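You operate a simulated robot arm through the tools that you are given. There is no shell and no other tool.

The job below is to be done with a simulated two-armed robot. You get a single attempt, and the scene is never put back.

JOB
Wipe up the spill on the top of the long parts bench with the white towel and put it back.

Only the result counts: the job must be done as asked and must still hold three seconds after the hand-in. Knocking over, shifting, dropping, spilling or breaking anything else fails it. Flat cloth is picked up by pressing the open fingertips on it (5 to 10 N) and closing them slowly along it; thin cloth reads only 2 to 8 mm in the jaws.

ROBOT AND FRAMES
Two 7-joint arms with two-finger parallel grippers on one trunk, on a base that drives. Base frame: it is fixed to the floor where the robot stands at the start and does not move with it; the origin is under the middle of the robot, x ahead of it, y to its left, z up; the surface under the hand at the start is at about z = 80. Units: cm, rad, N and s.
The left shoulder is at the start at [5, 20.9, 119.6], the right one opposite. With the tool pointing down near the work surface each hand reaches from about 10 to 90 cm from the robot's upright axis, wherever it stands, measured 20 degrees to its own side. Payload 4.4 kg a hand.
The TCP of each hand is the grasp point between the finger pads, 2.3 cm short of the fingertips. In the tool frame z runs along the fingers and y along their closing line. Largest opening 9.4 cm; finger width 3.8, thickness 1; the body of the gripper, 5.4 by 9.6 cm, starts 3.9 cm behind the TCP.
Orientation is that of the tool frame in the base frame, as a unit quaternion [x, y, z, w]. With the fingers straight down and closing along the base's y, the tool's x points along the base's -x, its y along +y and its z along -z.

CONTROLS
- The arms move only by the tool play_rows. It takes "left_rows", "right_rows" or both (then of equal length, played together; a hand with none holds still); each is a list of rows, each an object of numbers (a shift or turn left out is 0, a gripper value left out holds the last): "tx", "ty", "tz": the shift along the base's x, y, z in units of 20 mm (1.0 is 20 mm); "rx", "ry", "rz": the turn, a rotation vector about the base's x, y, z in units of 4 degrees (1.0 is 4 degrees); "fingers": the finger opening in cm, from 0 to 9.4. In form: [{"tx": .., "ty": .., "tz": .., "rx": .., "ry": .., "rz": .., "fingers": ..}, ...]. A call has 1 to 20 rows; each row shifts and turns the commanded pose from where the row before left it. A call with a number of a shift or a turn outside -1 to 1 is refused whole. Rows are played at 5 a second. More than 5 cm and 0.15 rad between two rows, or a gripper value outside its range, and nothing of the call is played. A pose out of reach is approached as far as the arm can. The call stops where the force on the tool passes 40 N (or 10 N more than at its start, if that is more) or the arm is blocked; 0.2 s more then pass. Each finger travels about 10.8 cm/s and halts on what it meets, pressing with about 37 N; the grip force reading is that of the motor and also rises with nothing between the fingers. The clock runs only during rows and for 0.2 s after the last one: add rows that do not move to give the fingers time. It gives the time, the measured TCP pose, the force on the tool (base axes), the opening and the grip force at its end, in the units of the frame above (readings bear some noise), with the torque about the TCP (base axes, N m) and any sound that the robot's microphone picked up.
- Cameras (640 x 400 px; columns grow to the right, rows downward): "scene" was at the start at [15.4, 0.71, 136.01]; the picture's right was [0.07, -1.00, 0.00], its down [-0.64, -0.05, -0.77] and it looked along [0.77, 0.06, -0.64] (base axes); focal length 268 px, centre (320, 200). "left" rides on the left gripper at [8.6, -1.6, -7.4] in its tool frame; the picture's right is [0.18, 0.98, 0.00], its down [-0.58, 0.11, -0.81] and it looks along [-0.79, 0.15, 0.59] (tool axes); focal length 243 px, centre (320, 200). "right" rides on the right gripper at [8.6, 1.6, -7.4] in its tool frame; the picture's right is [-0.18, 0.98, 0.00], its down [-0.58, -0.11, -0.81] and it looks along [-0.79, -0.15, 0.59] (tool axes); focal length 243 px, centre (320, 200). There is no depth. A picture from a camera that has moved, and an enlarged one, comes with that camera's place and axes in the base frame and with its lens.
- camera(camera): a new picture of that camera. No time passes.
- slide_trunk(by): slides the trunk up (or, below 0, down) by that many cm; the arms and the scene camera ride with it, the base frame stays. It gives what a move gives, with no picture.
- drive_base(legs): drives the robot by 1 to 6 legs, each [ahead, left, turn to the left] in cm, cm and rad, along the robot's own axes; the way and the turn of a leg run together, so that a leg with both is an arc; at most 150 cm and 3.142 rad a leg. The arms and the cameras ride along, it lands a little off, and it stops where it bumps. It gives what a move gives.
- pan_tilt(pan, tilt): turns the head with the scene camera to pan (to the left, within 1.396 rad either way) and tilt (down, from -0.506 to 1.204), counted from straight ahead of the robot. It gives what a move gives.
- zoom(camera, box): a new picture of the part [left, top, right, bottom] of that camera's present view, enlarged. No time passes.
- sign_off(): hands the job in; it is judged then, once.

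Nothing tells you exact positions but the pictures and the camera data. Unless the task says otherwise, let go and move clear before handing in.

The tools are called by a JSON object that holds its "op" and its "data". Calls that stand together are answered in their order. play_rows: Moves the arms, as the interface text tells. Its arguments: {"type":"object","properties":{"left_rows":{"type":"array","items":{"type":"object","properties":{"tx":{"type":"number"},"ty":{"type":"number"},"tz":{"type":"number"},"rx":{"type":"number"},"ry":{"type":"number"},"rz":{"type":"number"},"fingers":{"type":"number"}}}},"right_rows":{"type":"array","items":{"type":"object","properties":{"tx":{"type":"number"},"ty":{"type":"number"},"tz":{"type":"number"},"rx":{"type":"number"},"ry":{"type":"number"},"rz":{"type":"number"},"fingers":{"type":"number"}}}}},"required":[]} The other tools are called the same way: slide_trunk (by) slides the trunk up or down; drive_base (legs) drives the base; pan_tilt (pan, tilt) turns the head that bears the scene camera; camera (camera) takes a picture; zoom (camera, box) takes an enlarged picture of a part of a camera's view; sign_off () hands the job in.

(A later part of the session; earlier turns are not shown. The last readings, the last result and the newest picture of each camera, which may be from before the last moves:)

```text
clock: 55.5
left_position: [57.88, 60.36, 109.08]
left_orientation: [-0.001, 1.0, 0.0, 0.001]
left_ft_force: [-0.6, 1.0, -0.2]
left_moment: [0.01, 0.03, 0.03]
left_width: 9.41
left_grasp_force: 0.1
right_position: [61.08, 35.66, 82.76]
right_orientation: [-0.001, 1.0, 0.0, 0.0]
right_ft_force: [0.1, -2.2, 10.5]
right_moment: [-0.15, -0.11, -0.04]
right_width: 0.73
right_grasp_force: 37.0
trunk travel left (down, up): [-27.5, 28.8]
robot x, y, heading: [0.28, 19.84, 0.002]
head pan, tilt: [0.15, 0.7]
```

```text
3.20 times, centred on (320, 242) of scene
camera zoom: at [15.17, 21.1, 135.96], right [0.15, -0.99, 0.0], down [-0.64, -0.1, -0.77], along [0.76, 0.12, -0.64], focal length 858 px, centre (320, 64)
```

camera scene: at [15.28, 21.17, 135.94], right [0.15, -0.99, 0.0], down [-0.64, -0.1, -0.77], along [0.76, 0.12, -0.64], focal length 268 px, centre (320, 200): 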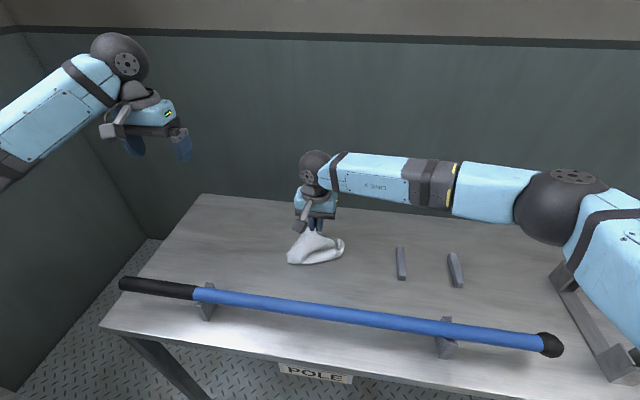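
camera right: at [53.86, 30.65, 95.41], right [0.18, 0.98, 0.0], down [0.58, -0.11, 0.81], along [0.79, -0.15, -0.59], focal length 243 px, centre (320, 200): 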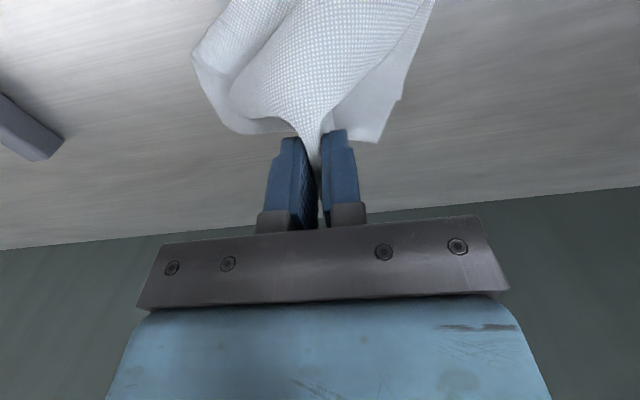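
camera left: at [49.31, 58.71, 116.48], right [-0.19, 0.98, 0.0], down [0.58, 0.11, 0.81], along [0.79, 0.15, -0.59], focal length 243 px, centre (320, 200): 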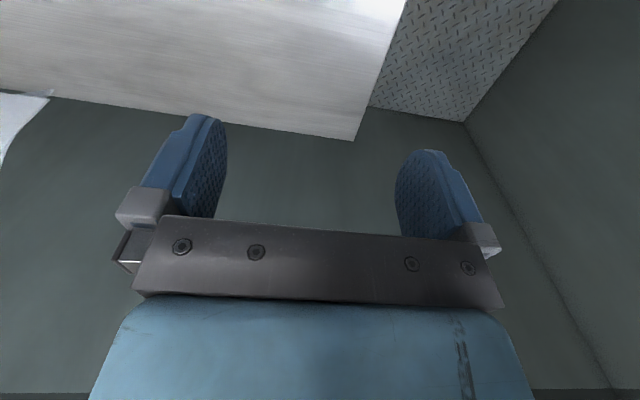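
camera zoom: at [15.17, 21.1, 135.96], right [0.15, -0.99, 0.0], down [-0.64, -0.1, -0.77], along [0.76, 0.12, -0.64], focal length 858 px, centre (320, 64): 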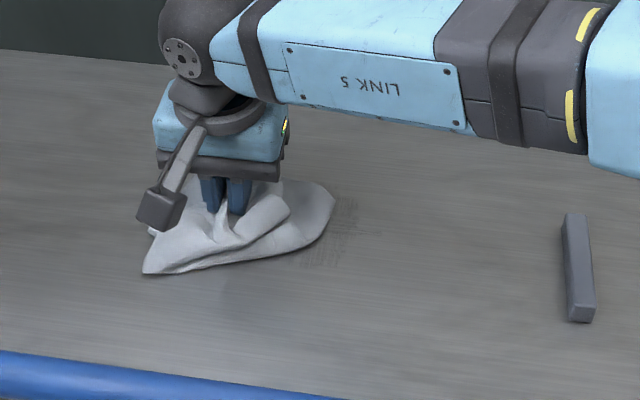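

The film is thinning. I'll continue with passes nearer to me (x ≈ 58) and farther (x ≈ 64).

{"op": "play_rows", "data": {"right_rows": [{"tx": -0.5, "tz": 0.02}, {"tx": -0.5}, {"tx": -0.5, "ty": -0.4}, {"ty": -0.45}, {"ty": -0.45}, {"ty": -0.45}, {"ty": -0.45}, {"ty": -0.45}, {"ty": -0.45}, {"ty": -0.45}, {"ty": -0.45}, {"ty": -0.45}, {"ty": -0.45}, {"ty": -0.45}, {"ty": -0.45}, {"ty": -0.45}, {"ty": -0.4}, {}]}}

{"op": "zoom", "data": {"camera": "scene", "box": [220, 180, 420, 305]}}

```text
clock: 59.3
left_position: [57.98, 60.37, 108.99]
left_orientation: [-0.001, 1.0, 0.0, -0.001]
left_ft_force: [-0.7, 0.0, 1.1]
left_moment: [0.0, 0.02, 0.01]
left_width: 9.4
left_grasp_force: 0.1
right_position: [58.12, 22.33, 82.87]
right_orientation: [-0.001, 1.0, 0.001, 0.0]
right_ft_force: [1.1, 1.5, 3.7]
right_moment: [-0.02, -0.07, -0.02]
right_width: 0.74
right_grasp_force: 36.9
trunk travel left (down, up): [-27.5, 28.8]
robot x, y, heading: [0.22, 19.59, 0.008]
head pan, tilt: [0.15, 0.7]
```

```text
3.20 times, centred on (320, 242) of scene
camera zoom: at [15.25, 21.19, 135.95], right [0.15, -0.99, 0.0], down [-0.64, -0.1, -0.77], along [0.76, 0.12, -0.64], focal length 858 px, centre (320, 64)
```

zoom: 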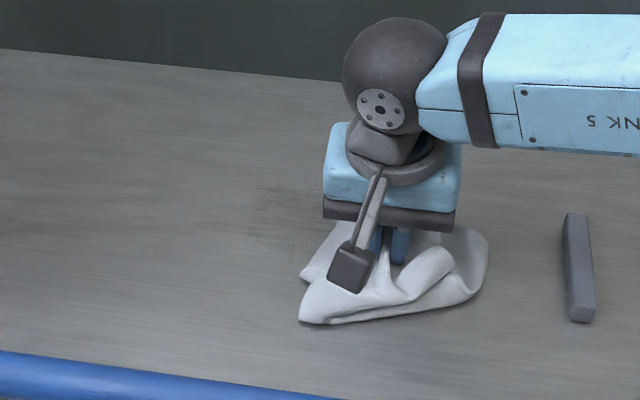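

{"op": "play_rows", "data": {"right_rows": [{"tx": 0.5, "tz": -0.04}, {"tx": 0.5}, {"tx": 0.5}, {"tx": 0.5}, {"tx": 0.5}, {"tx": 0.4, "ty": 0.3}, {"ty": 0.5}, {"ty": 0.5}, {"ty": 0.5}, {"ty": 0.5}, {"ty": 0.5}, {"ty": 0.5}, {"ty": 0.5}, {"ty": 0.5}, {"ty": 0.5}, {"ty": 0.5}, {"ty": 0.5}, {"ty": 0.5}, {"ty": 0.4}, {}]}}

{"op": "zoom", "data": {"camera": "scene", "box": [220, 180, 420, 305]}}

```text
clock: 63.5
left_position: [57.83, 60.35, 109.03]
left_orientation: [-0.001, 1.0, 0.001, 0.0]
left_ft_force: [0.8, -0.1, -0.7]
left_moment: [-0.01, 0.01, 0.0]
left_width: 9.4
left_grasp_force: 0.1
right_position: [63.81, 35.69, 82.85]
right_orientation: [-0.001, 1.0, 0.001, 0.002]
right_ft_force: [0.4, -3.8, 10.8]
right_moment: [-0.2, -0.13, -0.02]
right_width: 0.73
right_grasp_force: 37.2
trunk travel left (down, up): [-27.5, 28.8]
robot x, y, heading: [-0.04, 19.9, 0.003]
head pan, tilt: [0.15, 0.7]
```

```text
3.20 times, centred on (320, 242) of scene
camera zoom: at [15.16, 21.1, 135.96], right [0.15, -0.99, 0.0], down [-0.64, -0.1, -0.77], along [0.76, 0.12, -0.64], focal length 858 px, centre (320, 64)
```

zoom: 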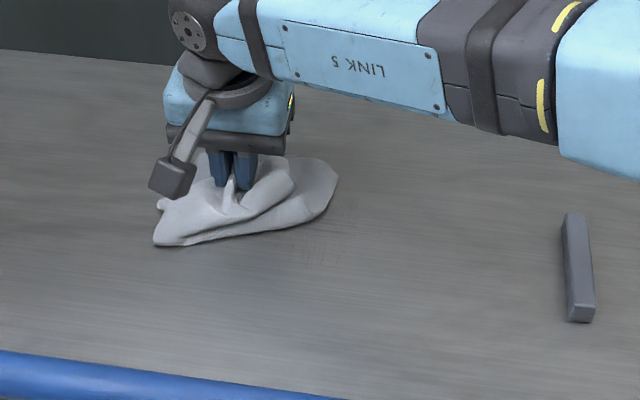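

Most of it is gone; only faint traces remain near (58–61, 26–29). More passes over those.

{"op": "play_rows", "data": {"right_rows": [{"ty": -0.4}, {"ty": -0.5}, {"ty": -0.5}, {"ty": -0.5}, {"ty": -0.5}, {"ty": -0.5}, {"ty": -0.5}, {"ty": -0.5}, {"ty": -0.5}, {"ty": -0.5}, {"ty": -0.5}, {"ty": -0.5}, {"ty": -0.5}, {"tx": -0.5}, {"tx": -0.5}, {"tx": -0.5}, {"tx": -0.5}, {"tx": -0.5}, {"tx": -0.4}, {}]}}

{"op": "play_rows", "data": {"right_rows": [{"ty": 0.4}, {"ty": 0.5}, {"ty": 0.5}, {"ty": 0.5}, {"ty": 0.5}, {"ty": 0.5}, {"ty": 0.5}, {"ty": 0.5}, {"ty": 0.5}, {"ty": 0.5}, {"ty": 0.5}, {"ty": 0.5}, {"ty": 0.5}, {}]}}

{"op": "zoom", "data": {"camera": "scene", "box": [220, 180, 420, 305]}}

```text
clock: 67.7
left_position: [57.89, 60.46, 109.08]
left_orientation: [-0.001, 1.0, 0.0, 0.0]
left_ft_force: [-0.2, -0.7, 0.9]
left_moment: [0.0, 0.03, -0.01]
left_width: 9.38
left_grasp_force: 0.1
right_position: [57.98, 22.88, 82.79]
right_orientation: [0.0, 1.0, 0.0, 0.0]
right_ft_force: [3.8, 0.1, 10.8]
right_moment: [-0.06, -0.19, 0.01]
right_width: 0.73
right_grasp_force: 36.9
trunk travel left (down, up): [-27.5, 28.8]
robot x, y, heading: [0.01, 19.86, 0.001]
head pan, tilt: [0.15, 0.7]
```

```text
clock: 70.7
left_position: [57.77, 60.22, 109.04]
left_orientation: [-0.001, 1.0, 0.0, 0.0]
left_ft_force: [-0.3, -0.5, -0.3]
left_moment: [-0.01, -0.03, -0.02]
left_width: 9.41
left_grasp_force: 0.0
right_position: [57.93, 35.55, 82.89]
right_orientation: [-0.001, 1.0, 0.001, 0.0]
right_ft_force: [0.8, -0.7, 5.8]
right_moment: [-0.08, -0.04, 0.02]
right_width: 0.73
right_grasp_force: 36.9
trunk travel left (down, up): [-27.5, 28.8]
robot x, y, heading: [0.01, 20.14, 0.002]
head pan, tilt: [0.15, 0.7]
```

```text
3.20 times, centred on (320, 242) of scene
camera zoom: at [15.23, 21.11, 135.95], right [0.15, -0.99, 0.0], down [-0.64, -0.1, -0.77], along [0.76, 0.12, -0.64], focal length 858 px, centre (320, 64)
```

zoom: 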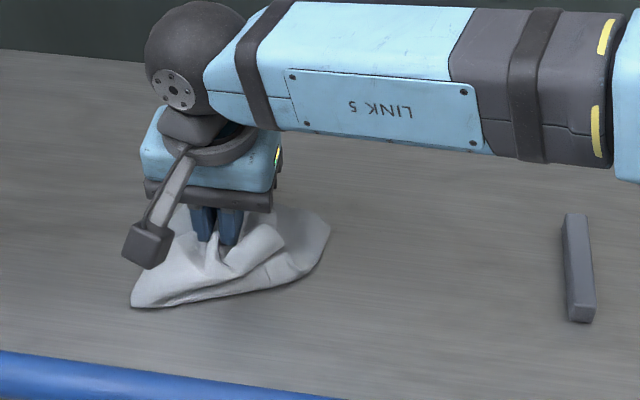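

The right part looks clean now. I'll sweep back along x ≈ 61 and then x ≈ 65 for full coverage.

{"op": "play_rows", "data": {"right_rows": [{"tx": 0.5}, {"tx": 0.5}, {"tx": 0.5, "ty": -0.4}, {"ty": -0.5}, {"ty": -0.5}, {"ty": -0.5}, {"ty": -0.5}, {"ty": -0.5}, {"ty": -0.5}, {"ty": -0.5}, {"ty": -0.5}, {"ty": -0.5}, {"ty": -0.5}, {"ty": -0.5}, {"ty": -0.5}, {"ty": -0.5}, {}]}}

{"op": "zoom", "data": {"camera": "scene", "box": [220, 180, 420, 305]}}

```text
clock: 74.3
left_position: [57.9, 60.42, 109.09]
left_orientation: [-0.001, 1.0, 0.0, 0.001]
left_ft_force: [-0.5, -0.3, 0.2]
left_moment: [-0.02, -0.02, 0.02]
left_width: 9.42
left_grasp_force: 0.1
right_position: [61.04, 21.84, 82.74]
right_orientation: [0.0, 1.0, 0.0, 0.001]
right_ft_force: [-0.8, 3.6, 15.0]
right_moment: [0.01, -0.15, 0.03]
right_width: 0.71
right_grasp_force: 37.2
trunk travel left (down, up): [-27.5, 28.8]
robot x, y, heading: [-0.35, 19.9, 0.005]
head pan, tilt: [0.15, 0.7]
```

```text
3.20 times, centred on (320, 242) of scene
camera zoom: at [15.12, 21.21, 135.97], right [0.15, -0.99, 0.0], down [-0.64, -0.1, -0.77], along [0.76, 0.11, -0.64], focal length 858 px, centre (320, 64)
```

zoom: 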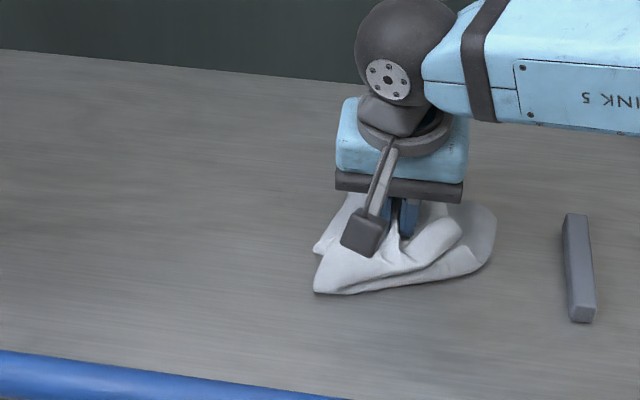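

{"op": "zoom", "data": {"camera": "scene", "box": [270, 220, 340, 264]}}

{"op": "play_rows", "data": {"right_rows": [{"tx": 0.5, "tz": 0.03}, {"tx": 0.5}, {"tx": 0.5}, {"tx": 0.5, "ty": 0.3}, {"ty": 0.5}, {"ty": 0.5}, {"ty": 0.5}, {"ty": 0.5}, {"ty": 0.5}, {"ty": 0.5}, {"ty": 0.5}, {"ty": 0.5}, {"ty": 0.5}, {"ty": 0.5}, {"ty": 0.5}, {"ty": 0.5}, {"ty": 0.5}, {}]}}

{"op": "zoom", "data": {"camera": "scene", "box": [260, 220, 400, 308]}}

```text
9.09 times, centred on (305, 242) of scene
camera zoom: at [15.12, 21.21, 135.97], right [0.15, -0.99, 0.0], down [-0.64, -0.1, -0.77], along [0.76, 0.11, -0.64], focal length 2437 px, centre (456, -182)
```

zoom: 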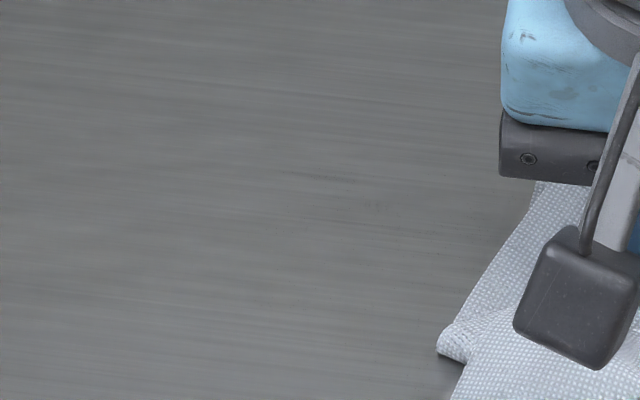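

```text
clock: 78.1
left_position: [57.95, 60.4, 109.02]
left_orientation: [-0.001, 1.0, 0.0, 0.0]
left_ft_force: [-0.2, 0.3, 0.3]
left_moment: [-0.03, -0.02, 0.01]
left_width: 9.39
left_grasp_force: 0.0
right_position: [65.19, 35.43, 82.93]
right_orientation: [-0.001, 1.0, 0.001, 0.0]
right_ft_force: [-0.2, 0.3, 1.6]
right_moment: [-0.01, -0.05, -0.02]
right_width: 0.73
right_grasp_force: 37.4
trunk travel left (down, up): [-27.5, 28.8]
robot x, y, heading: [-0.36, 20.03, 0.004]
head pan, tilt: [0.15, 0.7]
```

```text
4.55 times, centred on (330, 264) of scene
camera zoom: at [15.27, 21.13, 135.94], right [0.15, -0.99, 0.0], down [-0.64, -0.1, -0.77], along [0.76, 0.12, -0.64], focal length 1219 px, centre (274, -91)
```

zoom: 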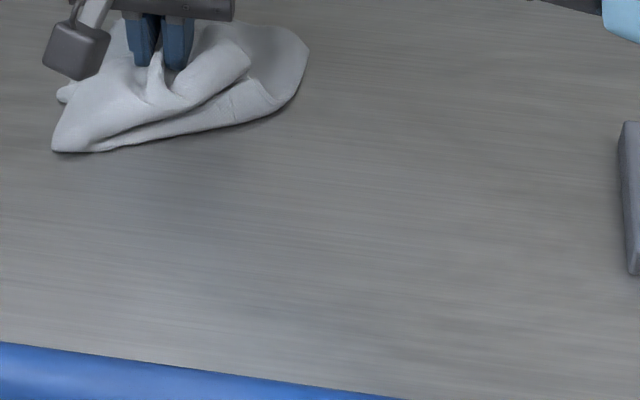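

Nearly spotless; one very faint smear was near (63, 32). I'll make two more passes there with a bit more pressure.

{"op": "play_rows", "data": {"right_rows": [{"tx": -0.5, "tz": -0.05}, {"tx": -0.4}, {"ty": -0.5}, {"ty": -0.5}, {"ty": -0.5}, {"ty": -0.5}, {"ty": -0.5}, {"ty": -0.5}, {"ty": -0.5}, {"ty": -0.5}, {"ty": -0.5}, {"ty": -0.5}, {"ty": -0.5}, {"ty": -0.5}, {"ty": -0.5}, {"tx": -0.5}, {"tx": -0.5}, {"tx": -0.5}, {}]}}

{"op": "play_rows", "data": {"right_rows": [{"ty": 0.4}, {"ty": 0.5}, {"ty": 0.5}, {"ty": 0.5}, {"ty": 0.5}, {"ty": 0.5}, {"ty": 0.5}, {"ty": 0.5}, {"ty": 0.5}, {"ty": 0.5}, {"ty": 0.5}, {"ty": 0.5}, {"ty": 0.5}, {"tx": -0.5}, {"tx": -0.5}, {}]}}

{"op": "play_rows", "data": {"right_rows": [{"ty": -0.4}, {"ty": -0.5}, {"ty": -0.5}, {"ty": -0.5}, {"ty": -0.5}, {"ty": -0.5}, {"ty": -0.5}, {"ty": -0.5}, {"ty": -0.5}, {"ty": -0.5}, {"ty": -0.5}, {"ty": -0.5}, {"ty": -0.5}, {"tx": 0.5}, {"tx": 0.5}, {"tx": 0.5}, {"tx": 0.5}, {}]}}

{"op": "camera", "data": {"camera": "scene"}}

```text
clock: 82.1
left_position: [57.85, 60.38, 109.19]
left_orientation: [-0.001, 1.0, 0.0, 0.0]
left_ft_force: [-0.4, -0.1, 0.7]
left_moment: [0.01, 0.0, 0.02]
left_width: 9.42
left_grasp_force: 0.1
right_position: [60.25, 22.45, 82.76]
right_orientation: [0.0, 1.0, 0.001, 0.001]
right_ft_force: [6.6, 0.0, 19.3]
right_moment: [-0.11, -0.29, 0.03]
right_width: 0.75
right_grasp_force: 37.4
trunk travel left (down, up): [-27.5, 28.8]
robot x, y, heading: [0.02, 19.38, 0.002]
head pan, tilt: [0.15, 0.7]
```

```text
clock: 85.5
left_position: [57.8, 60.38, 109.14]
left_orientation: [-0.001, 1.0, 0.0, 0.001]
left_ft_force: [0.2, -0.2, -0.4]
left_moment: [0.02, -0.02, -0.03]
left_width: 9.41
left_grasp_force: 0.1
right_position: [58.18, 35.14, 82.74]
right_orientation: [-0.001, 1.0, 0.0, 0.001]
right_ft_force: [5.3, 2.3, 18.9]
right_moment: [-0.08, -0.3, 0.03]
right_width: 0.76
right_grasp_force: 37.2
trunk travel left (down, up): [-27.5, 28.8]
robot x, y, heading: [-0.16, 19.67, 0.005]
head pan, tilt: [0.15, 0.7]
```

```text
clock: 89.3
left_position: [57.8, 60.45, 108.97]
left_orientation: [-0.001, 1.0, 0.0, 0.001]
left_ft_force: [0.3, -0.2, -0.5]
left_moment: [0.02, -0.04, -0.02]
left_width: 9.38
left_grasp_force: 0.0
right_position: [62.17, 22.44, 82.73]
right_orientation: [-0.001, 1.0, 0.001, 0.001]
right_ft_force: [-4.1, 0.1, 11.5]
right_moment: [-0.07, -0.04, -0.05]
right_width: 0.76
right_grasp_force: 37.2
trunk travel left (down, up): [-27.5, 28.8]
robot x, y, heading: [0.25, 19.97, 0.001]
head pan, tilt: [0.15, 0.7]
```

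```text
taken
camera scene: at [15.13, 21.16, 135.97], right [0.15, -0.99, 0.0], down [-0.64, -0.1, -0.77], along [0.76, 0.12, -0.64], focal length 268 px, centre (320, 200)
```

scene: 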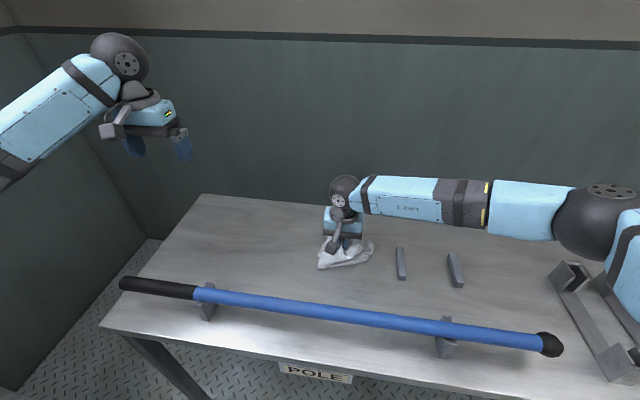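

Now I'll lift the towel straight up and inspect the wiped area without anything covering it.

{"op": "play_rows", "data": {"right_rows": [{"tz": 0.4}, {"tz": 0.6}, {"tz": 0.8}, {"tz": 0.8}, {"tz": 0.8}, {"tz": 0.8}, {"tz": 0.8}, {"tz": 0.8}, {"tz": 0.8}, {"tz": 0.8}, {"tz": 0.8}, {"tz": 0.8}, {"tz": 0.8}, {"tz": 0.8}, {"tz": 0.8}, {"tz": 0.8}, {"tz": 0.8}, {"tz": 0.8}, {"tz": 0.8}, {}]}}

{"op": "camera", "data": {"camera": "scene"}}

{"op": "zoom", "data": {"camera": "scene", "box": [250, 210, 390, 298]}}

{"op": "zoom", "data": {"camera": "left", "box": [0, 0, 300, 150]}}

```text
clock: 93.5
left_position: [57.99, 60.39, 109.0]
left_orientation: [0.0, 1.0, 0.0, 0.0]
left_ft_force: [-0.8, -0.7, 0.8]
left_moment: [0.03, 0.01, 0.02]
left_width: 9.4
left_grasp_force: 0.0
right_position: [62.31, 22.54, 111.85]
right_orientation: [-0.001, 1.0, 0.001, 0.0]
right_ft_force: [-0.1, 0.4, 0.1]
right_moment: [0.0, 0.01, 0.0]
right_width: 0.72
right_grasp_force: 36.7
trunk travel left (down, up): [-27.5, 28.8]
robot x, y, heading: [-0.14, 19.78, -0.002]
head pan, tilt: [0.15, 0.7]
```

```text
taken
camera scene: at [15.3, 21.16, 135.94], right [0.15, -0.99, 0.0], down [-0.64, -0.1, -0.76], along [0.76, 0.12, -0.64], focal length 268 px, centre (320, 200)
```

scene: 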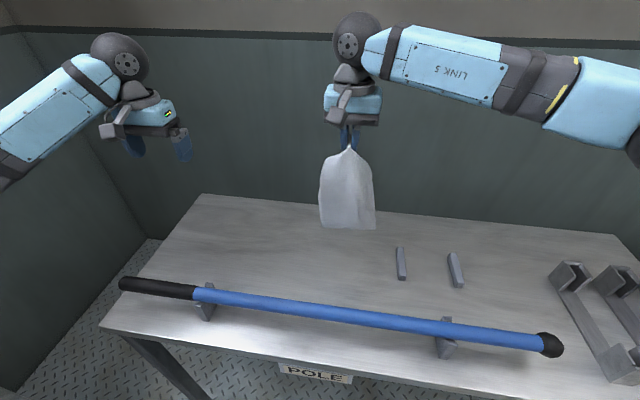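

```text
4.55 times, centred on (320, 254) of scene
camera zoom: at [15.3, 21.16, 135.94], right [0.15, -0.99, 0.0], down [-0.64, -0.1, -0.76], along [0.76, 0.12, -0.64], focal length 1219 px, centre (320, -46)
```

zoom: 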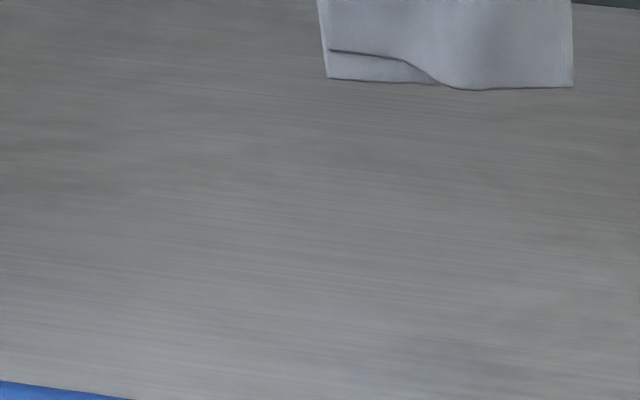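

```text
2.13 times, centred on (150, 75) of left
camera zoom: at [49.32, 58.71, 116.47], right [-0.19, 0.98, 0.0], down [0.58, 0.11, 0.81], along [0.79, 0.15, -0.59], focal length 518 px, centre (683, 467)
```

zoom: 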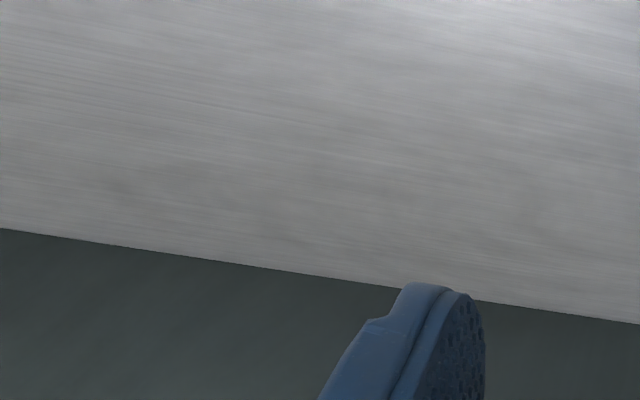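

The wiped area looks clean, with no film left. Next I'll carry the towel back high over the bars to above its original near edge, about (48, −17).

{"op": "play_rows", "data": {"right_rows": [{"ty": -0.4, "tx": -0.3, "tz": 0.1}, {"ty": -0.6, "tx": -0.3, "tz": 0.1}, {"ty": -0.8, "tx": -0.3, "tz": 0.1}, {"ty": -0.9, "tx": -0.3, "tz": 0.1}, {"ty": -0.9, "tx": -0.3, "tz": 0.1}, {"ty": -0.9, "tx": -0.3}, {"ty": -0.9, "tx": -0.3}, {"ty": -0.9, "tx": -0.3}, {"ty": -0.9, "tx": -0.3}, {"ty": -0.9, "tx": -0.3}, {"ty": -0.9, "tx": -0.3}, {"ty": -0.9, "tx": -0.3}, {"ty": -0.9, "tx": -0.3}, {"ty": -0.9, "tx": -0.3}, {"ty": -0.9, "tx": -0.3}, {"ty": -0.9, "tx": -0.3}, {"ty": -0.9, "tx": -0.3}, {"ty": -0.9, "tx": -0.3}, {"ty": -0.9, "tx": -0.3}, {"ty": -0.9, "tx": -0.3}]}}

{"op": "play_rows", "data": {"right_rows": [{"ty": -0.9, "tx": -0.35}, {"ty": -0.8, "tx": -0.3}, {"ty": -0.6, "tx": -0.3}, {"ty": -0.35, "tx": -0.2}, {}, {}, {}, {}]}}

{"op": "pan_tilt", "data": {"pan": -0.35, "tilt": 0.8}}

{"op": "camera", "data": {"camera": "scene"}}

{"op": "camera", "data": {"camera": "right"}}

```text
clock: 97.7
left_position: [57.83, 60.34, 109.09]
left_orientation: [-0.001, 1.0, -0.001, 0.0]
left_ft_force: [-1.2, -1.3, -0.3]
left_moment: [0.02, -0.01, 0.01]
left_width: 9.39
left_grasp_force: 0.0
right_position: [50.18, -11.76, 112.92]
right_orientation: [0.0, 1.0, 0.001, 0.0]
right_ft_force: [0.0, 0.3, -0.5]
right_moment: [0.03, -0.03, -0.01]
right_width: 0.73
right_grasp_force: 37.3
trunk travel left (down, up): [-27.5, 28.8]
robot x, y, heading: [0.13, 19.78, 0.005]
head pan, tilt: [0.15, 0.7]
```

```text
clock: 99.5
left_position: [57.94, 60.4, 108.98]
left_orientation: [-0.001, 1.0, 0.0, 0.0]
left_ft_force: [-0.1, 0.4, -0.2]
left_moment: [0.01, 0.02, 0.0]
left_width: 9.4
left_grasp_force: 0.0
right_position: [47.86, -17.28, 112.99]
right_orientation: [0.001, 1.0, 0.001, 0.0]
right_ft_force: [0.4, -0.4, -0.6]
right_moment: [0.02, -0.02, -0.01]
right_width: 0.71
right_grasp_force: 37.0
trunk travel left (down, up): [-27.5, 28.8]
robot x, y, heading: [-0.02, 19.81, -0.001]
head pan, tilt: [0.15, 0.7]
```

```text
clock: 100.4
left_position: [57.87, 60.46, 108.98]
left_orientation: [-0.001, 1.0, 0.0, 0.0]
left_ft_force: [0.0, 0.0, -0.6]
left_moment: [0.02, 0.0, -0.04]
left_width: 9.41
left_grasp_force: 0.1
right_position: [47.94, -17.16, 112.93]
right_orientation: [-0.001, 1.0, 0.001, 0.0]
right_ft_force: [-0.4, 0.2, 0.3]
right_moment: [-0.04, -0.05, 0.01]
right_width: 0.76
right_grasp_force: 37.0
trunk travel left (down, up): [-27.5, 28.8]
robot x, y, heading: [0.27, 19.9, 0.001]
head pan, tilt: [-0.351, 0.799]
```

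```text
taken
camera scene: at [14.47, 17.13, 135.12], right [-0.34, -0.94, 0.0], down [-0.67, 0.25, -0.7], along [0.66, -0.24, -0.72], focal length 268 px, centre (320, 200)
```

scene: 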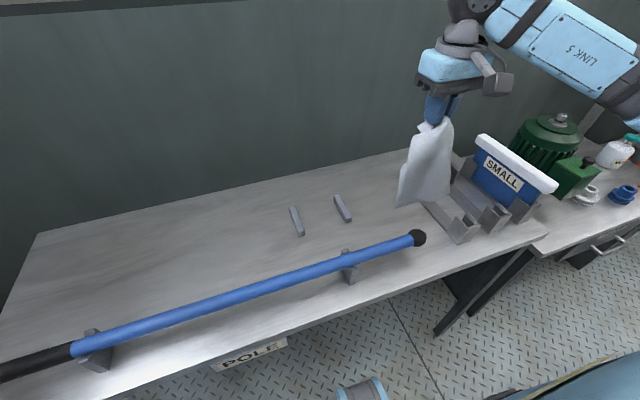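

```text
taken
camera right: at [39.23, -15.58, 120.29], right [0.18, 0.98, 0.0], down [0.58, -0.11, 0.81], along [0.79, -0.15, -0.59], focal length 243 px, centre (320, 200)
```

right: 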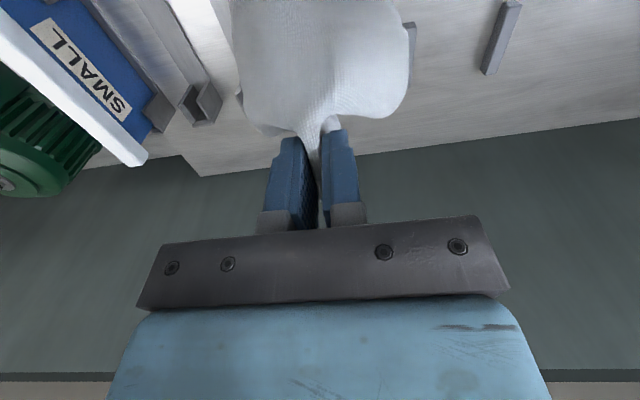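

The towel hangs over its original near edge. I'll check where its lower edge hangs relative to the pole knob before setting it down.

{"op": "zoom", "data": {"camera": "right", "box": [0, 0, 640, 60]}}

{"op": "zoom", "data": {"camera": "scene", "box": [340, 100, 520, 260]}}

```text
1.00 times, centred on (320, 30) of right (not enlarged: the box is as wide or as high as the picture)
camera zoom: at [39.23, -15.58, 120.29], right [0.18, 0.98, 0.0], down [0.58, -0.11, 0.81], along [0.79, -0.15, -0.59], focal length 243 px, centre (320, 370)
```

zoom: 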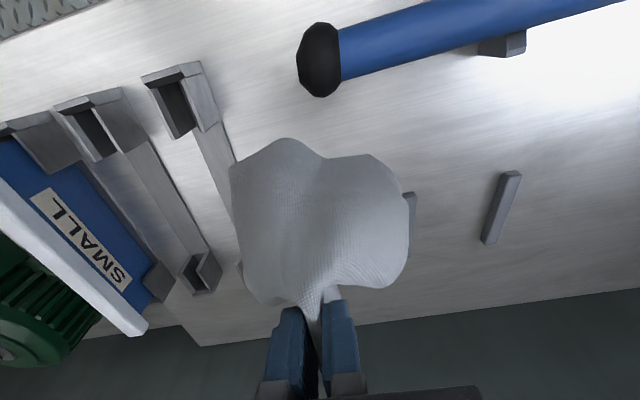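

```text
2.50 times, centred on (430, 180) of scene
camera zoom: at [14.47, 17.13, 135.12], right [-0.34, -0.94, 0.0], down [-0.67, 0.25, -0.7], along [0.66, -0.24, -0.72], focal length 670 px, centre (45, 250)
```

zoom: 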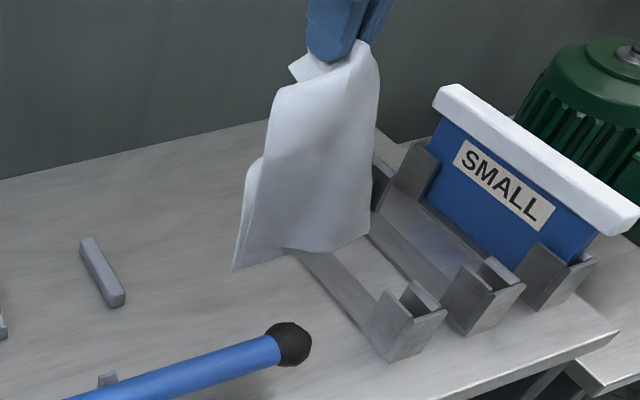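

The lower edge hangs at about x 45.5, slightly nearer than wanted. I'll shift 2.5 cm back, then lower until it nearly touches.

{"op": "play_rows", "data": {"right_rows": [{"tx": 0.4}, {"tx": 0.45}, {"tx": 0.4}, {"tz": -0.5}, {"tz": -0.6}, {"tz": -0.6}, {"tz": -0.6}, {"tz": -0.6}, {"tz": -0.5}, {"tz": -0.4}, {}, {}, {}]}}

{"op": "zoom", "data": {"camera": "right", "box": [0, 0, 640, 60]}}

{"op": "zoom", "data": {"camera": "scene", "box": [340, 100, 520, 260]}}

```text
clock: 103.2
left_position: [57.95, 60.4, 109.06]
left_orientation: [-0.001, 1.0, 0.001, 0.001]
left_ft_force: [-0.3, -0.6, 0.5]
left_moment: [0.06, 0.03, -0.02]
left_width: 9.39
left_grasp_force: 0.0
right_position: [50.49, -16.96, 105.27]
right_orientation: [0.0, 1.0, 0.001, 0.0]
right_ft_force: [0.3, 0.0, -0.5]
right_moment: [-0.01, 0.01, -0.05]
right_width: 0.73
right_grasp_force: 37.2
trunk travel left (down, up): [-27.5, 28.8]
robot x, y, heading: [-0.23, 19.5, -0.005]
head pan, tilt: [-0.351, 0.799]
```

```text
1.00 times, centred on (320, 30) of right (not enlarged: the box is as wide or as high as the picture)
camera zoom: at [41.81, -15.51, 112.7], right [0.18, 0.98, 0.0], down [0.58, -0.11, 0.81], along [0.79, -0.15, -0.59], focal length 243 px, centre (320, 370)
```

zoom: 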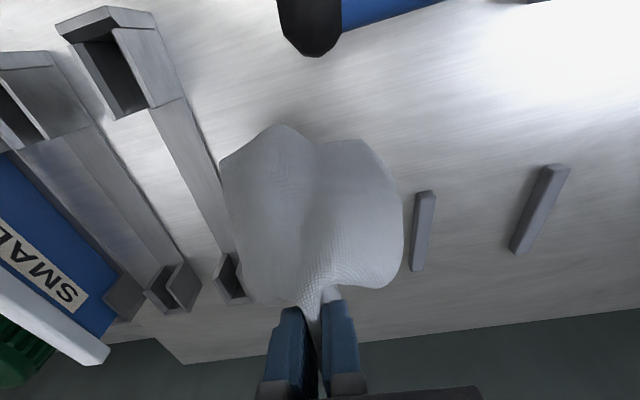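

```text
2.50 times, centred on (430, 180) of scene
camera zoom: at [14.47, 17.12, 135.12], right [-0.34, -0.94, 0.0], down [-0.67, 0.25, -0.7], along [0.66, -0.24, -0.72], focal length 670 px, centre (45, 250)
```

zoom: 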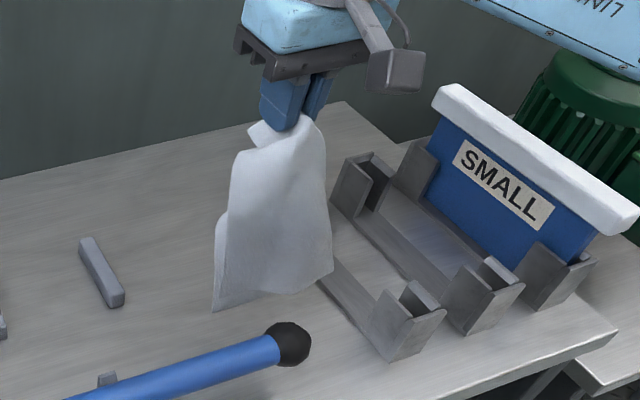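

The lower edge is about 1–2 cm above the bench at x ≈ 47.5, lined up with the original spot. I'll lay the towel down by moving back and down together, checking halfway.

{"op": "play_rows", "data": {"right_rows": [{"tz": -0.45, "tx": 0.1}, {"tz": -0.45, "tx": 0.15}, {"tz": -0.5, "tx": 0.55}, {"tz": -0.5, "tx": 0.55}, {"tz": -0.5, "tx": 0.55}, {"tz": -0.5, "tx": 0.483}, {"tz": -0.5, "tx": 0.483}, {"tz": -0.5, "tx": 0.483}, {"tz": -0.5, "tx": 0.467}, {"tz": -0.5, "tx": 0.467}, {}]}}

{"op": "zoom", "data": {"camera": "right", "box": [0, 0, 640, 60]}}

{"op": "zoom", "data": {"camera": "scene", "box": [340, 100, 520, 260]}}

```text
clock: 105.6
left_position: [57.94, 60.46, 109.14]
left_orientation: [0.0, 1.0, 0.0, 0.0]
left_ft_force: [0.9, 0.0, 0.7]
left_moment: [-0.01, 0.01, 0.03]
left_width: 9.39
left_grasp_force: 0.0
right_position: [59.07, -17.1, 95.54]
right_orientation: [0.0, 1.0, -0.001, -0.001]
right_ft_force: [-0.1, 0.0, -0.9]
right_moment: [0.04, 0.01, -0.01]
right_width: 0.73
right_grasp_force: 36.7
trunk travel left (down, up): [-27.5, 28.8]
robot x, y, heading: [0.03, 19.63, 0.006]
head pan, tilt: [-0.351, 0.799]
```

```text
1.00 times, centred on (320, 30) of right (not enlarged: the box is as wide or as high as the picture)
camera zoom: at [50.37, -15.64, 102.86], right [0.18, 0.98, 0.0], down [0.58, -0.11, 0.81], along [0.79, -0.15, -0.59], focal length 243 px, centre (320, 370)
```

zoom: 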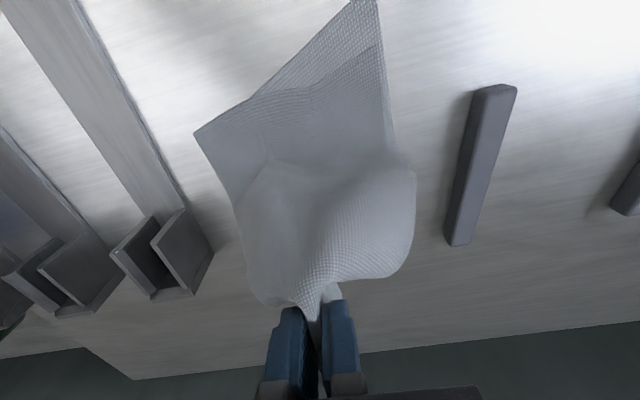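

```text
2.50 times, centred on (430, 180) of scene
camera zoom: at [14.44, 17.12, 135.12], right [-0.34, -0.94, 0.0], down [-0.67, 0.25, -0.7], along [0.66, -0.24, -0.72], focal length 670 px, centre (45, 250)
```

zoom: 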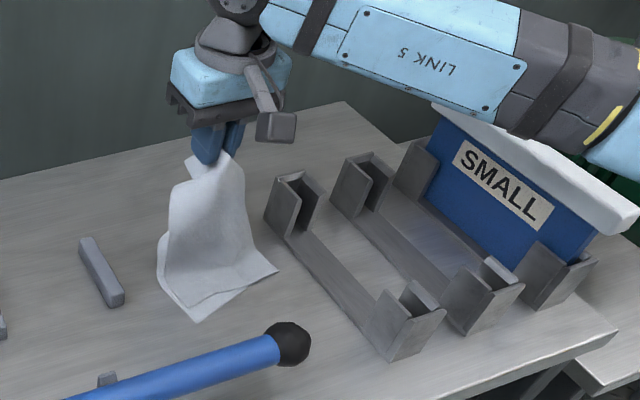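

The near edge landed about 2.7 cm too far back and skewed (right corner landed late). I'll retrace up and redo the lay-down starting nearer and lower.

{"op": "play_rows", "data": {"right_rows": [{"tz": 0.5, "tx": -0.35}, {"tz": 0.6, "tx": -0.45}, {"tz": 0.6, "tx": -0.5}, {"tz": 0.6, "tx": -0.5}, {"tz": 0.6, "tx": -0.55}, {"tz": 0.6, "tx": -0.6}, {"tz": 0.6, "tx": -0.6}, {"tz": 0.6, "tx": -0.6}, {"tz": 0.5, "tx": -0.5}, {"tz": 0.3, "tx": -0.5}, {}, {}, {}, {}]}}

{"op": "zoom", "data": {"camera": "right", "box": [0, 0, 640, 60]}}

{"op": "zoom", "data": {"camera": "scene", "box": [340, 100, 520, 260]}}

```text
clock: 108.6
left_position: [58.07, 60.41, 109.06]
left_orientation: [-0.001, 1.0, -0.001, 0.0]
left_ft_force: [-0.7, 0.4, 1.1]
left_moment: [0.02, 0.03, 0.02]
left_width: 9.38
left_grasp_force: 0.0
right_position: [48.85, -17.01, 106.42]
right_orientation: [0.0, 1.0, 0.001, 0.0]
right_ft_force: [-0.8, -0.4, 0.2]
right_moment: [0.0, -0.01, 0.02]
right_width: 0.73
right_grasp_force: 37.0
trunk travel left (down, up): [-27.5, 28.8]
robot x, y, heading: [-0.12, 19.97, -0.003]
head pan, tilt: [-0.351, 0.799]
```

```text
1.00 times, centred on (320, 30) of right (not enlarged: the box is as wide or as high as the picture)
camera zoom: at [39.99, -15.59, 113.81], right [0.18, 0.98, 0.0], down [0.58, -0.11, 0.81], along [0.79, -0.15, -0.59], focal length 243 px, centre (320, 370)
```

zoom: 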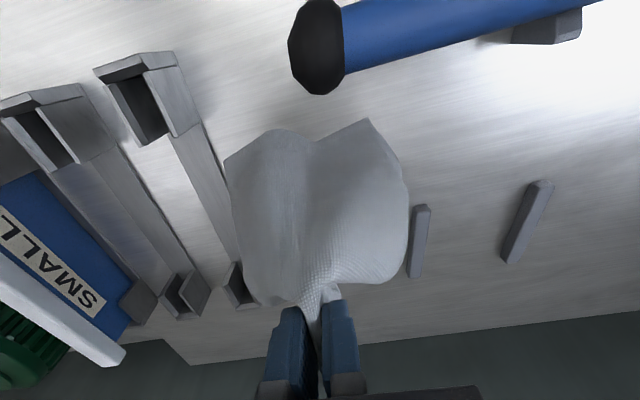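

```text
2.50 times, centred on (430, 180) of scene
camera zoom: at [14.47, 17.12, 135.12], right [-0.34, -0.94, 0.0], down [-0.67, 0.25, -0.7], along [0.66, -0.24, -0.72], focal length 670 px, centre (45, 250)
```

zoom: 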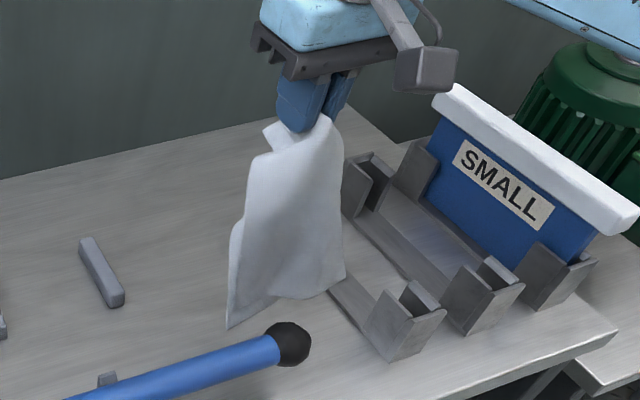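

Both lower corners now hang level near x ≈ 45. I'll shift 2.6 cm back, lower vertically so both corners rest on the bench, and check.

{"op": "play_rows", "data": {"right_rows": [{"tx": 0.4}, {"tx": 0.5}, {"tx": 0.4}, {}, {}, {"tz": -0.4}, {"tz": -0.4}, {"tz": -0.4}, {"tz": -0.4}, {"tz": -0.4}, {"tz": -0.4}, {}, {}]}}

{"op": "zoom", "data": {"camera": "right", "box": [0, 0, 640, 60]}}

{"op": "zoom", "data": {"camera": "scene", "box": [340, 100, 520, 260]}}

```text
clock: 111.4
left_position: [57.92, 60.38, 108.98]
left_orientation: [-0.001, 1.0, -0.001, 0.0]
left_ft_force: [-0.6, 0.6, 0.7]
left_moment: [-0.03, 0.0, 0.0]
left_width: 9.39
left_grasp_force: 0.1
right_position: [51.34, -16.9, 101.61]
right_orientation: [0.0, 1.0, 0.001, 0.0]
right_ft_force: [-0.4, 0.4, -0.5]
right_moment: [0.01, 0.0, -0.01]
right_width: 0.73
right_grasp_force: 37.0
trunk travel left (down, up): [-27.5, 28.8]
robot x, y, heading: [-0.0, 19.83, 0.003]
head pan, tilt: [-0.351, 0.799]
```

```text
1.00 times, centred on (320, 30) of right (not enlarged: the box is as wide or as high as the picture)
camera zoom: at [42.57, -15.48, 108.94], right [0.18, 0.98, 0.0], down [0.58, -0.11, 0.81], along [0.79, -0.15, -0.59], focal length 243 px, centre (320, 370)
```

zoom: 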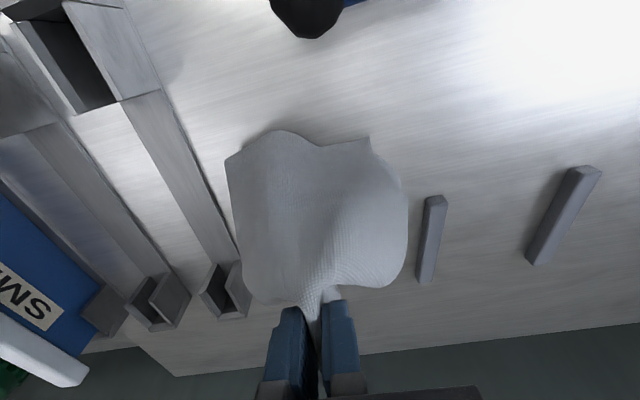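

```text
2.50 times, centred on (430, 180) of scene
camera zoom: at [14.47, 17.12, 135.12], right [-0.34, -0.94, 0.0], down [-0.67, 0.25, -0.7], along [0.65, -0.24, -0.72], focal length 670 px, centre (45, 250)
```

zoom: 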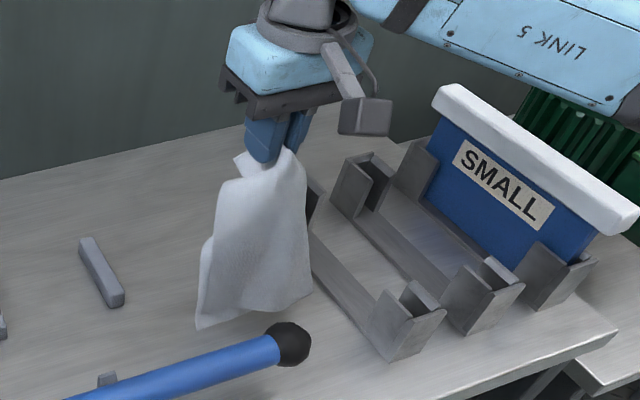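

Both corners rest at x ≈ 48, matching the original near edge. Now I'll lay the rest down at about 45°, checking partway.

{"op": "play_rows", "data": {"right_rows": [{"tz": -0.4, "tx": 0.2}, {"tz": -0.4, "tx": 0.25}, {"tz": -0.5, "tx": 0.45}, {"tz": -0.5, "tx": 0.45}, {"tz": -0.5, "tx": 0.5}, {"tz": -0.5, "tx": 0.5}, {"tz": -0.5, "tx": 0.5}, {"tz": -0.5, "tx": 0.5}, {"tz": -0.5, "tx": 0.5}, {}]}}

{"op": "zoom", "data": {"camera": "right", "box": [0, 0, 640, 60]}}

{"op": "zoom", "data": {"camera": "scene", "box": [340, 100, 520, 260]}}

```text
clock: 113.6
left_position: [57.93, 60.43, 108.99]
left_orientation: [-0.001, 1.0, 0.001, 0.0]
left_ft_force: [0.1, -0.1, -0.1]
left_moment: [-0.01, -0.04, 0.0]
left_width: 9.42
left_grasp_force: 0.0
right_position: [59.02, -16.9, 92.99]
right_orientation: [-0.001, 1.0, 0.001, -0.001]
right_ft_force: [-0.3, 0.6, -1.2]
right_moment: [-0.03, -0.01, -0.03]
right_width: 0.75
right_grasp_force: 37.2
trunk travel left (down, up): [-27.5, 28.8]
robot x, y, heading: [0.27, 19.84, 0.0]
head pan, tilt: [-0.351, 0.799]
```

```text
1.00 times, centred on (320, 30) of right (not enlarged: the box is as wide or as high as the picture)
camera zoom: at [50.23, -15.41, 100.39], right [0.18, 0.98, 0.0], down [0.58, -0.11, 0.81], along [0.79, -0.15, -0.59], focal length 243 px, centre (320, 370)
```

zoom: 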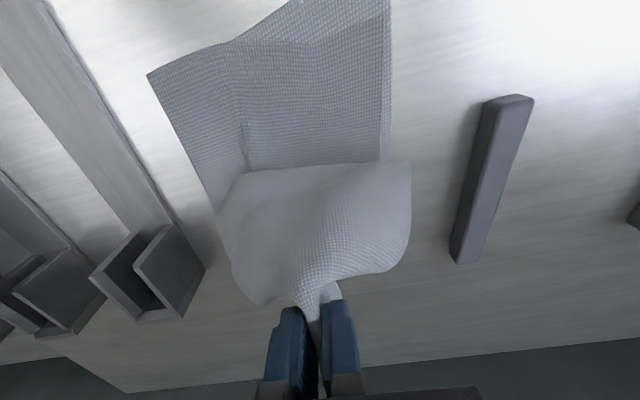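

```text
2.50 times, centred on (430, 180) of scene
camera zoom: at [14.44, 17.12, 135.12], right [-0.34, -0.94, 0.0], down [-0.67, 0.25, -0.7], along [0.66, -0.24, -0.72], focal length 670 px, centre (45, 250)
```

zoom: 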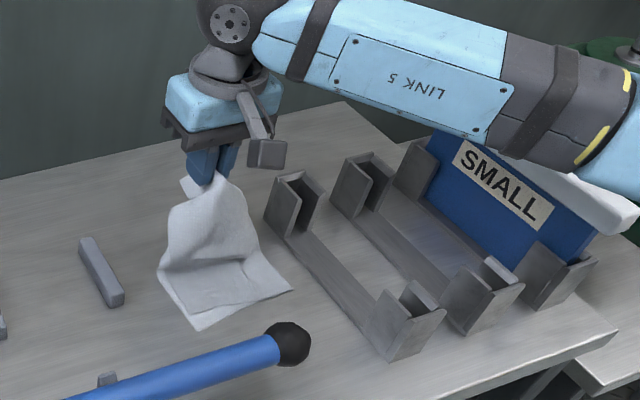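

{"op": "zoom", "data": {"camera": "scene", "box": [395, 165, 465, 235]}}

{"op": "zoom", "data": {"camera": "right", "box": [120, 0, 440, 100]}}

{"op": "zoom", "data": {"camera": "right", "box": [0, 0, 640, 4]}}

```text
5.71 times, centred on (430, 200) of scene
camera zoom: at [14.44, 17.12, 135.12], right [-0.34, -0.94, 0.0], down [-0.67, 0.25, -0.7], along [0.66, -0.24, -0.72], focal length 1532 px, centre (-309, 200)
```

zoom: 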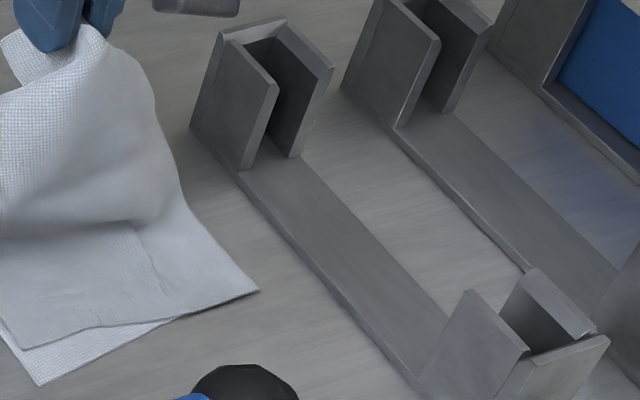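

```text
2.00 times, centred on (280, 50) of right
camera zoom: at [50.23, -15.41, 100.39], right [0.18, 0.98, 0.0], down [0.58, -0.11, 0.81], along [0.79, -0.15, -0.59], focal length 485 px, centre (400, 500)
```

zoom: 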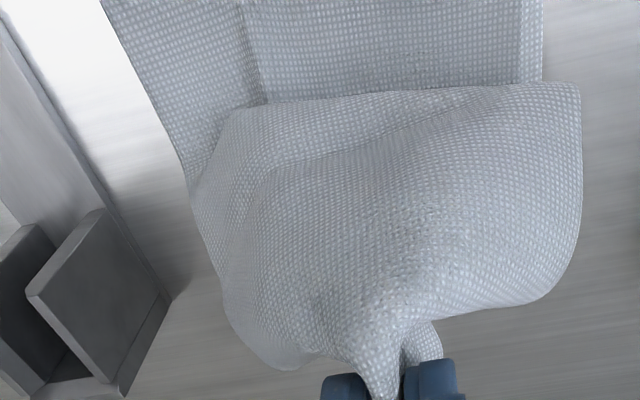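

```text
1.00 times, centred on (320, 2) of right (not enlarged: the box is as wide or as high as the picture)
camera zoom: at [50.23, -15.41, 100.39], right [0.18, 0.98, 0.0], down [0.58, -0.11, 0.81], along [0.79, -0.15, -0.59], focal length 243 px, centre (320, 398)
```

zoom: 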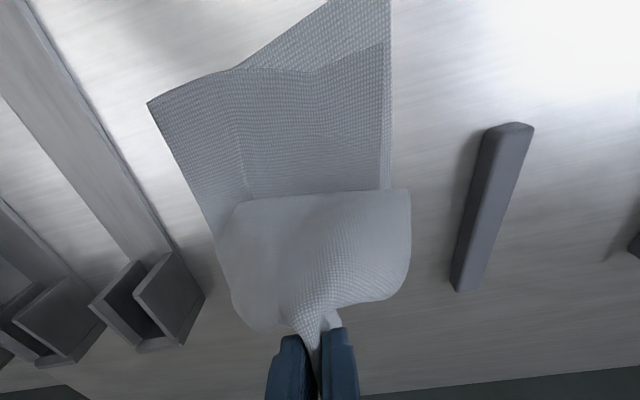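

The near portion has a small Z-fold because there was slack. I'll pull gently backward at this height to draw the fold open before lowering further.

{"op": "play_rows", "data": {"right_rows": [{"tx": 0.4}, {"tx": 0.4}, {"tx": 0.4}, {"tx": 0.4}, {"tx": 0.4}, {"tx": 0.3}, {}]}}

{"op": "zoom", "data": {"camera": "right", "box": [0, 0, 640, 4]}}

{"op": "zoom", "data": {"camera": "scene", "box": [370, 140, 470, 240]}}

```text
clock: 115.2
left_position: [58.05, 60.47, 108.99]
left_orientation: [-0.001, 1.0, 0.0, 0.0]
left_ft_force: [-0.7, -0.4, 0.2]
left_moment: [0.0, -0.03, -0.02]
left_width: 9.36
left_grasp_force: 0.0
right_position: [63.66, -16.98, 92.99]
right_orientation: [-0.001, 1.0, 0.001, 0.0]
right_ft_force: [0.5, -0.6, 0.3]
right_moment: [-0.05, 0.02, -0.03]
right_width: 0.72
right_grasp_force: 36.9
trunk travel left (down, up): [-27.5, 28.8]
robot x, y, heading: [0.11, 19.8, 0.004]
head pan, tilt: [-0.351, 0.799]
```

```text
1.00 times, centred on (320, 2) of right (not enlarged: the box is as wide or as high as the picture)
camera zoom: at [54.86, -15.54, 100.43], right [0.18, 0.98, 0.0], down [0.58, -0.11, 0.81], along [0.79, -0.15, -0.59], focal length 243 px, centre (320, 398)
```

zoom: 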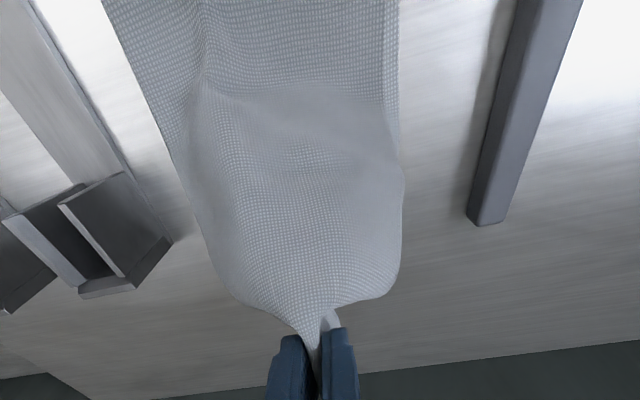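

```text
4.00 times, centred on (420, 190) of scene
camera zoom: at [14.46, 17.12, 135.12], right [-0.34, -0.94, 0.0], down [-0.67, 0.25, -0.7], along [0.66, -0.24, -0.72], focal length 1072 px, centre (-80, 240)
```

zoom: 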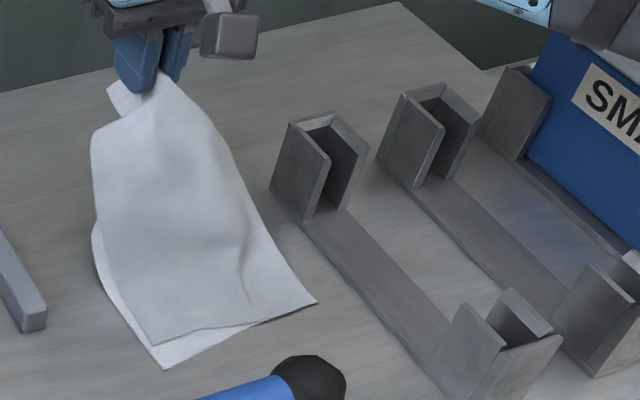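

This reveals that the towel is a doubled (folded) cloth whose two layers are only slightly offset; it now lies nearly flat with its near edge at x ≈ 49. I'll continue laying it down toward the original far end.

{"op": "play_rows", "data": {"right_rows": [{"tz": -0.5, "tx": 0.4}, {"tz": -0.5, "tx": 0.4}, {"tz": -0.5, "tx": 0.4}, {"tz": -0.5, "tx": 0.35}, {"tz": -0.5, "tx": 0.35}, {"tz": -0.5, "tx": 0.35}, {"tz": -0.5, "tx": 0.2}, {"tz": -0.5, "tx": 0.2}, {"tz": -0.5, "tx": 0.2}, {"tz": -0.3, "tx": 0.1}, {}]}}

{"op": "zoom", "data": {"camera": "right", "box": [0, 0, 640, 4]}}

{"op": "zoom", "data": {"camera": "scene", "box": [350, 120, 480, 240]}}

```text
clock: 117.6
left_position: [57.95, 60.35, 108.97]
left_orientation: [0.0, 1.0, 0.0, 0.001]
left_ft_force: [0.2, 0.1, -0.9]
left_moment: [0.01, 0.0, 0.02]
left_width: 9.41
left_grasp_force: 0.1
right_position: [69.58, -17.13, 83.52]
right_orientation: [0.0, 1.0, 0.0, 0.0]
right_ft_force: [-0.6, -0.3, 0.6]
right_moment: [-0.01, 0.0, 0.01]
right_width: 0.73
right_grasp_force: 36.8
trunk travel left (down, up): [-27.5, 28.8]
robot x, y, heading: [-0.15, 19.72, 0.0]
head pan, tilt: [-0.351, 0.799]
```

```text
1.00 times, centred on (320, 2) of right (not enlarged: the box is as wide or as high as the picture)
camera zoom: at [60.79, -15.61, 90.88], right [0.18, 0.98, 0.0], down [0.58, -0.11, 0.81], along [0.79, -0.15, -0.59], focal length 243 px, centre (320, 398)
```

zoom: 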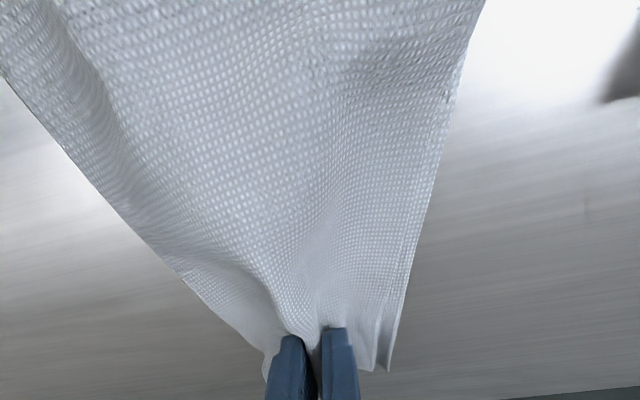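

```text
3.33 times, centred on (415, 180) of scene
camera zoom: at [14.46, 17.12, 135.12], right [-0.34, -0.94, 0.0], down [-0.67, 0.25, -0.7], along [0.66, -0.24, -0.72], focal length 894 px, centre (3, 267)
```

zoom: 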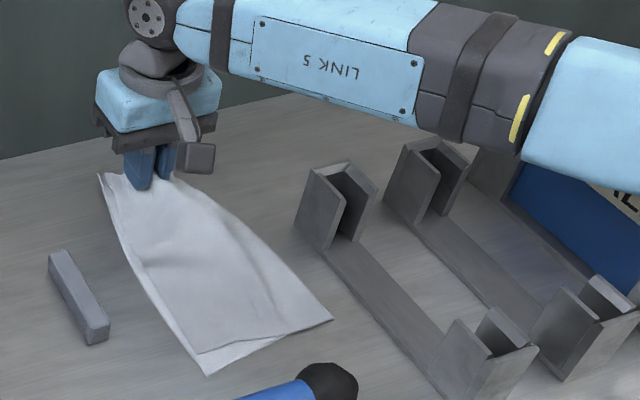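

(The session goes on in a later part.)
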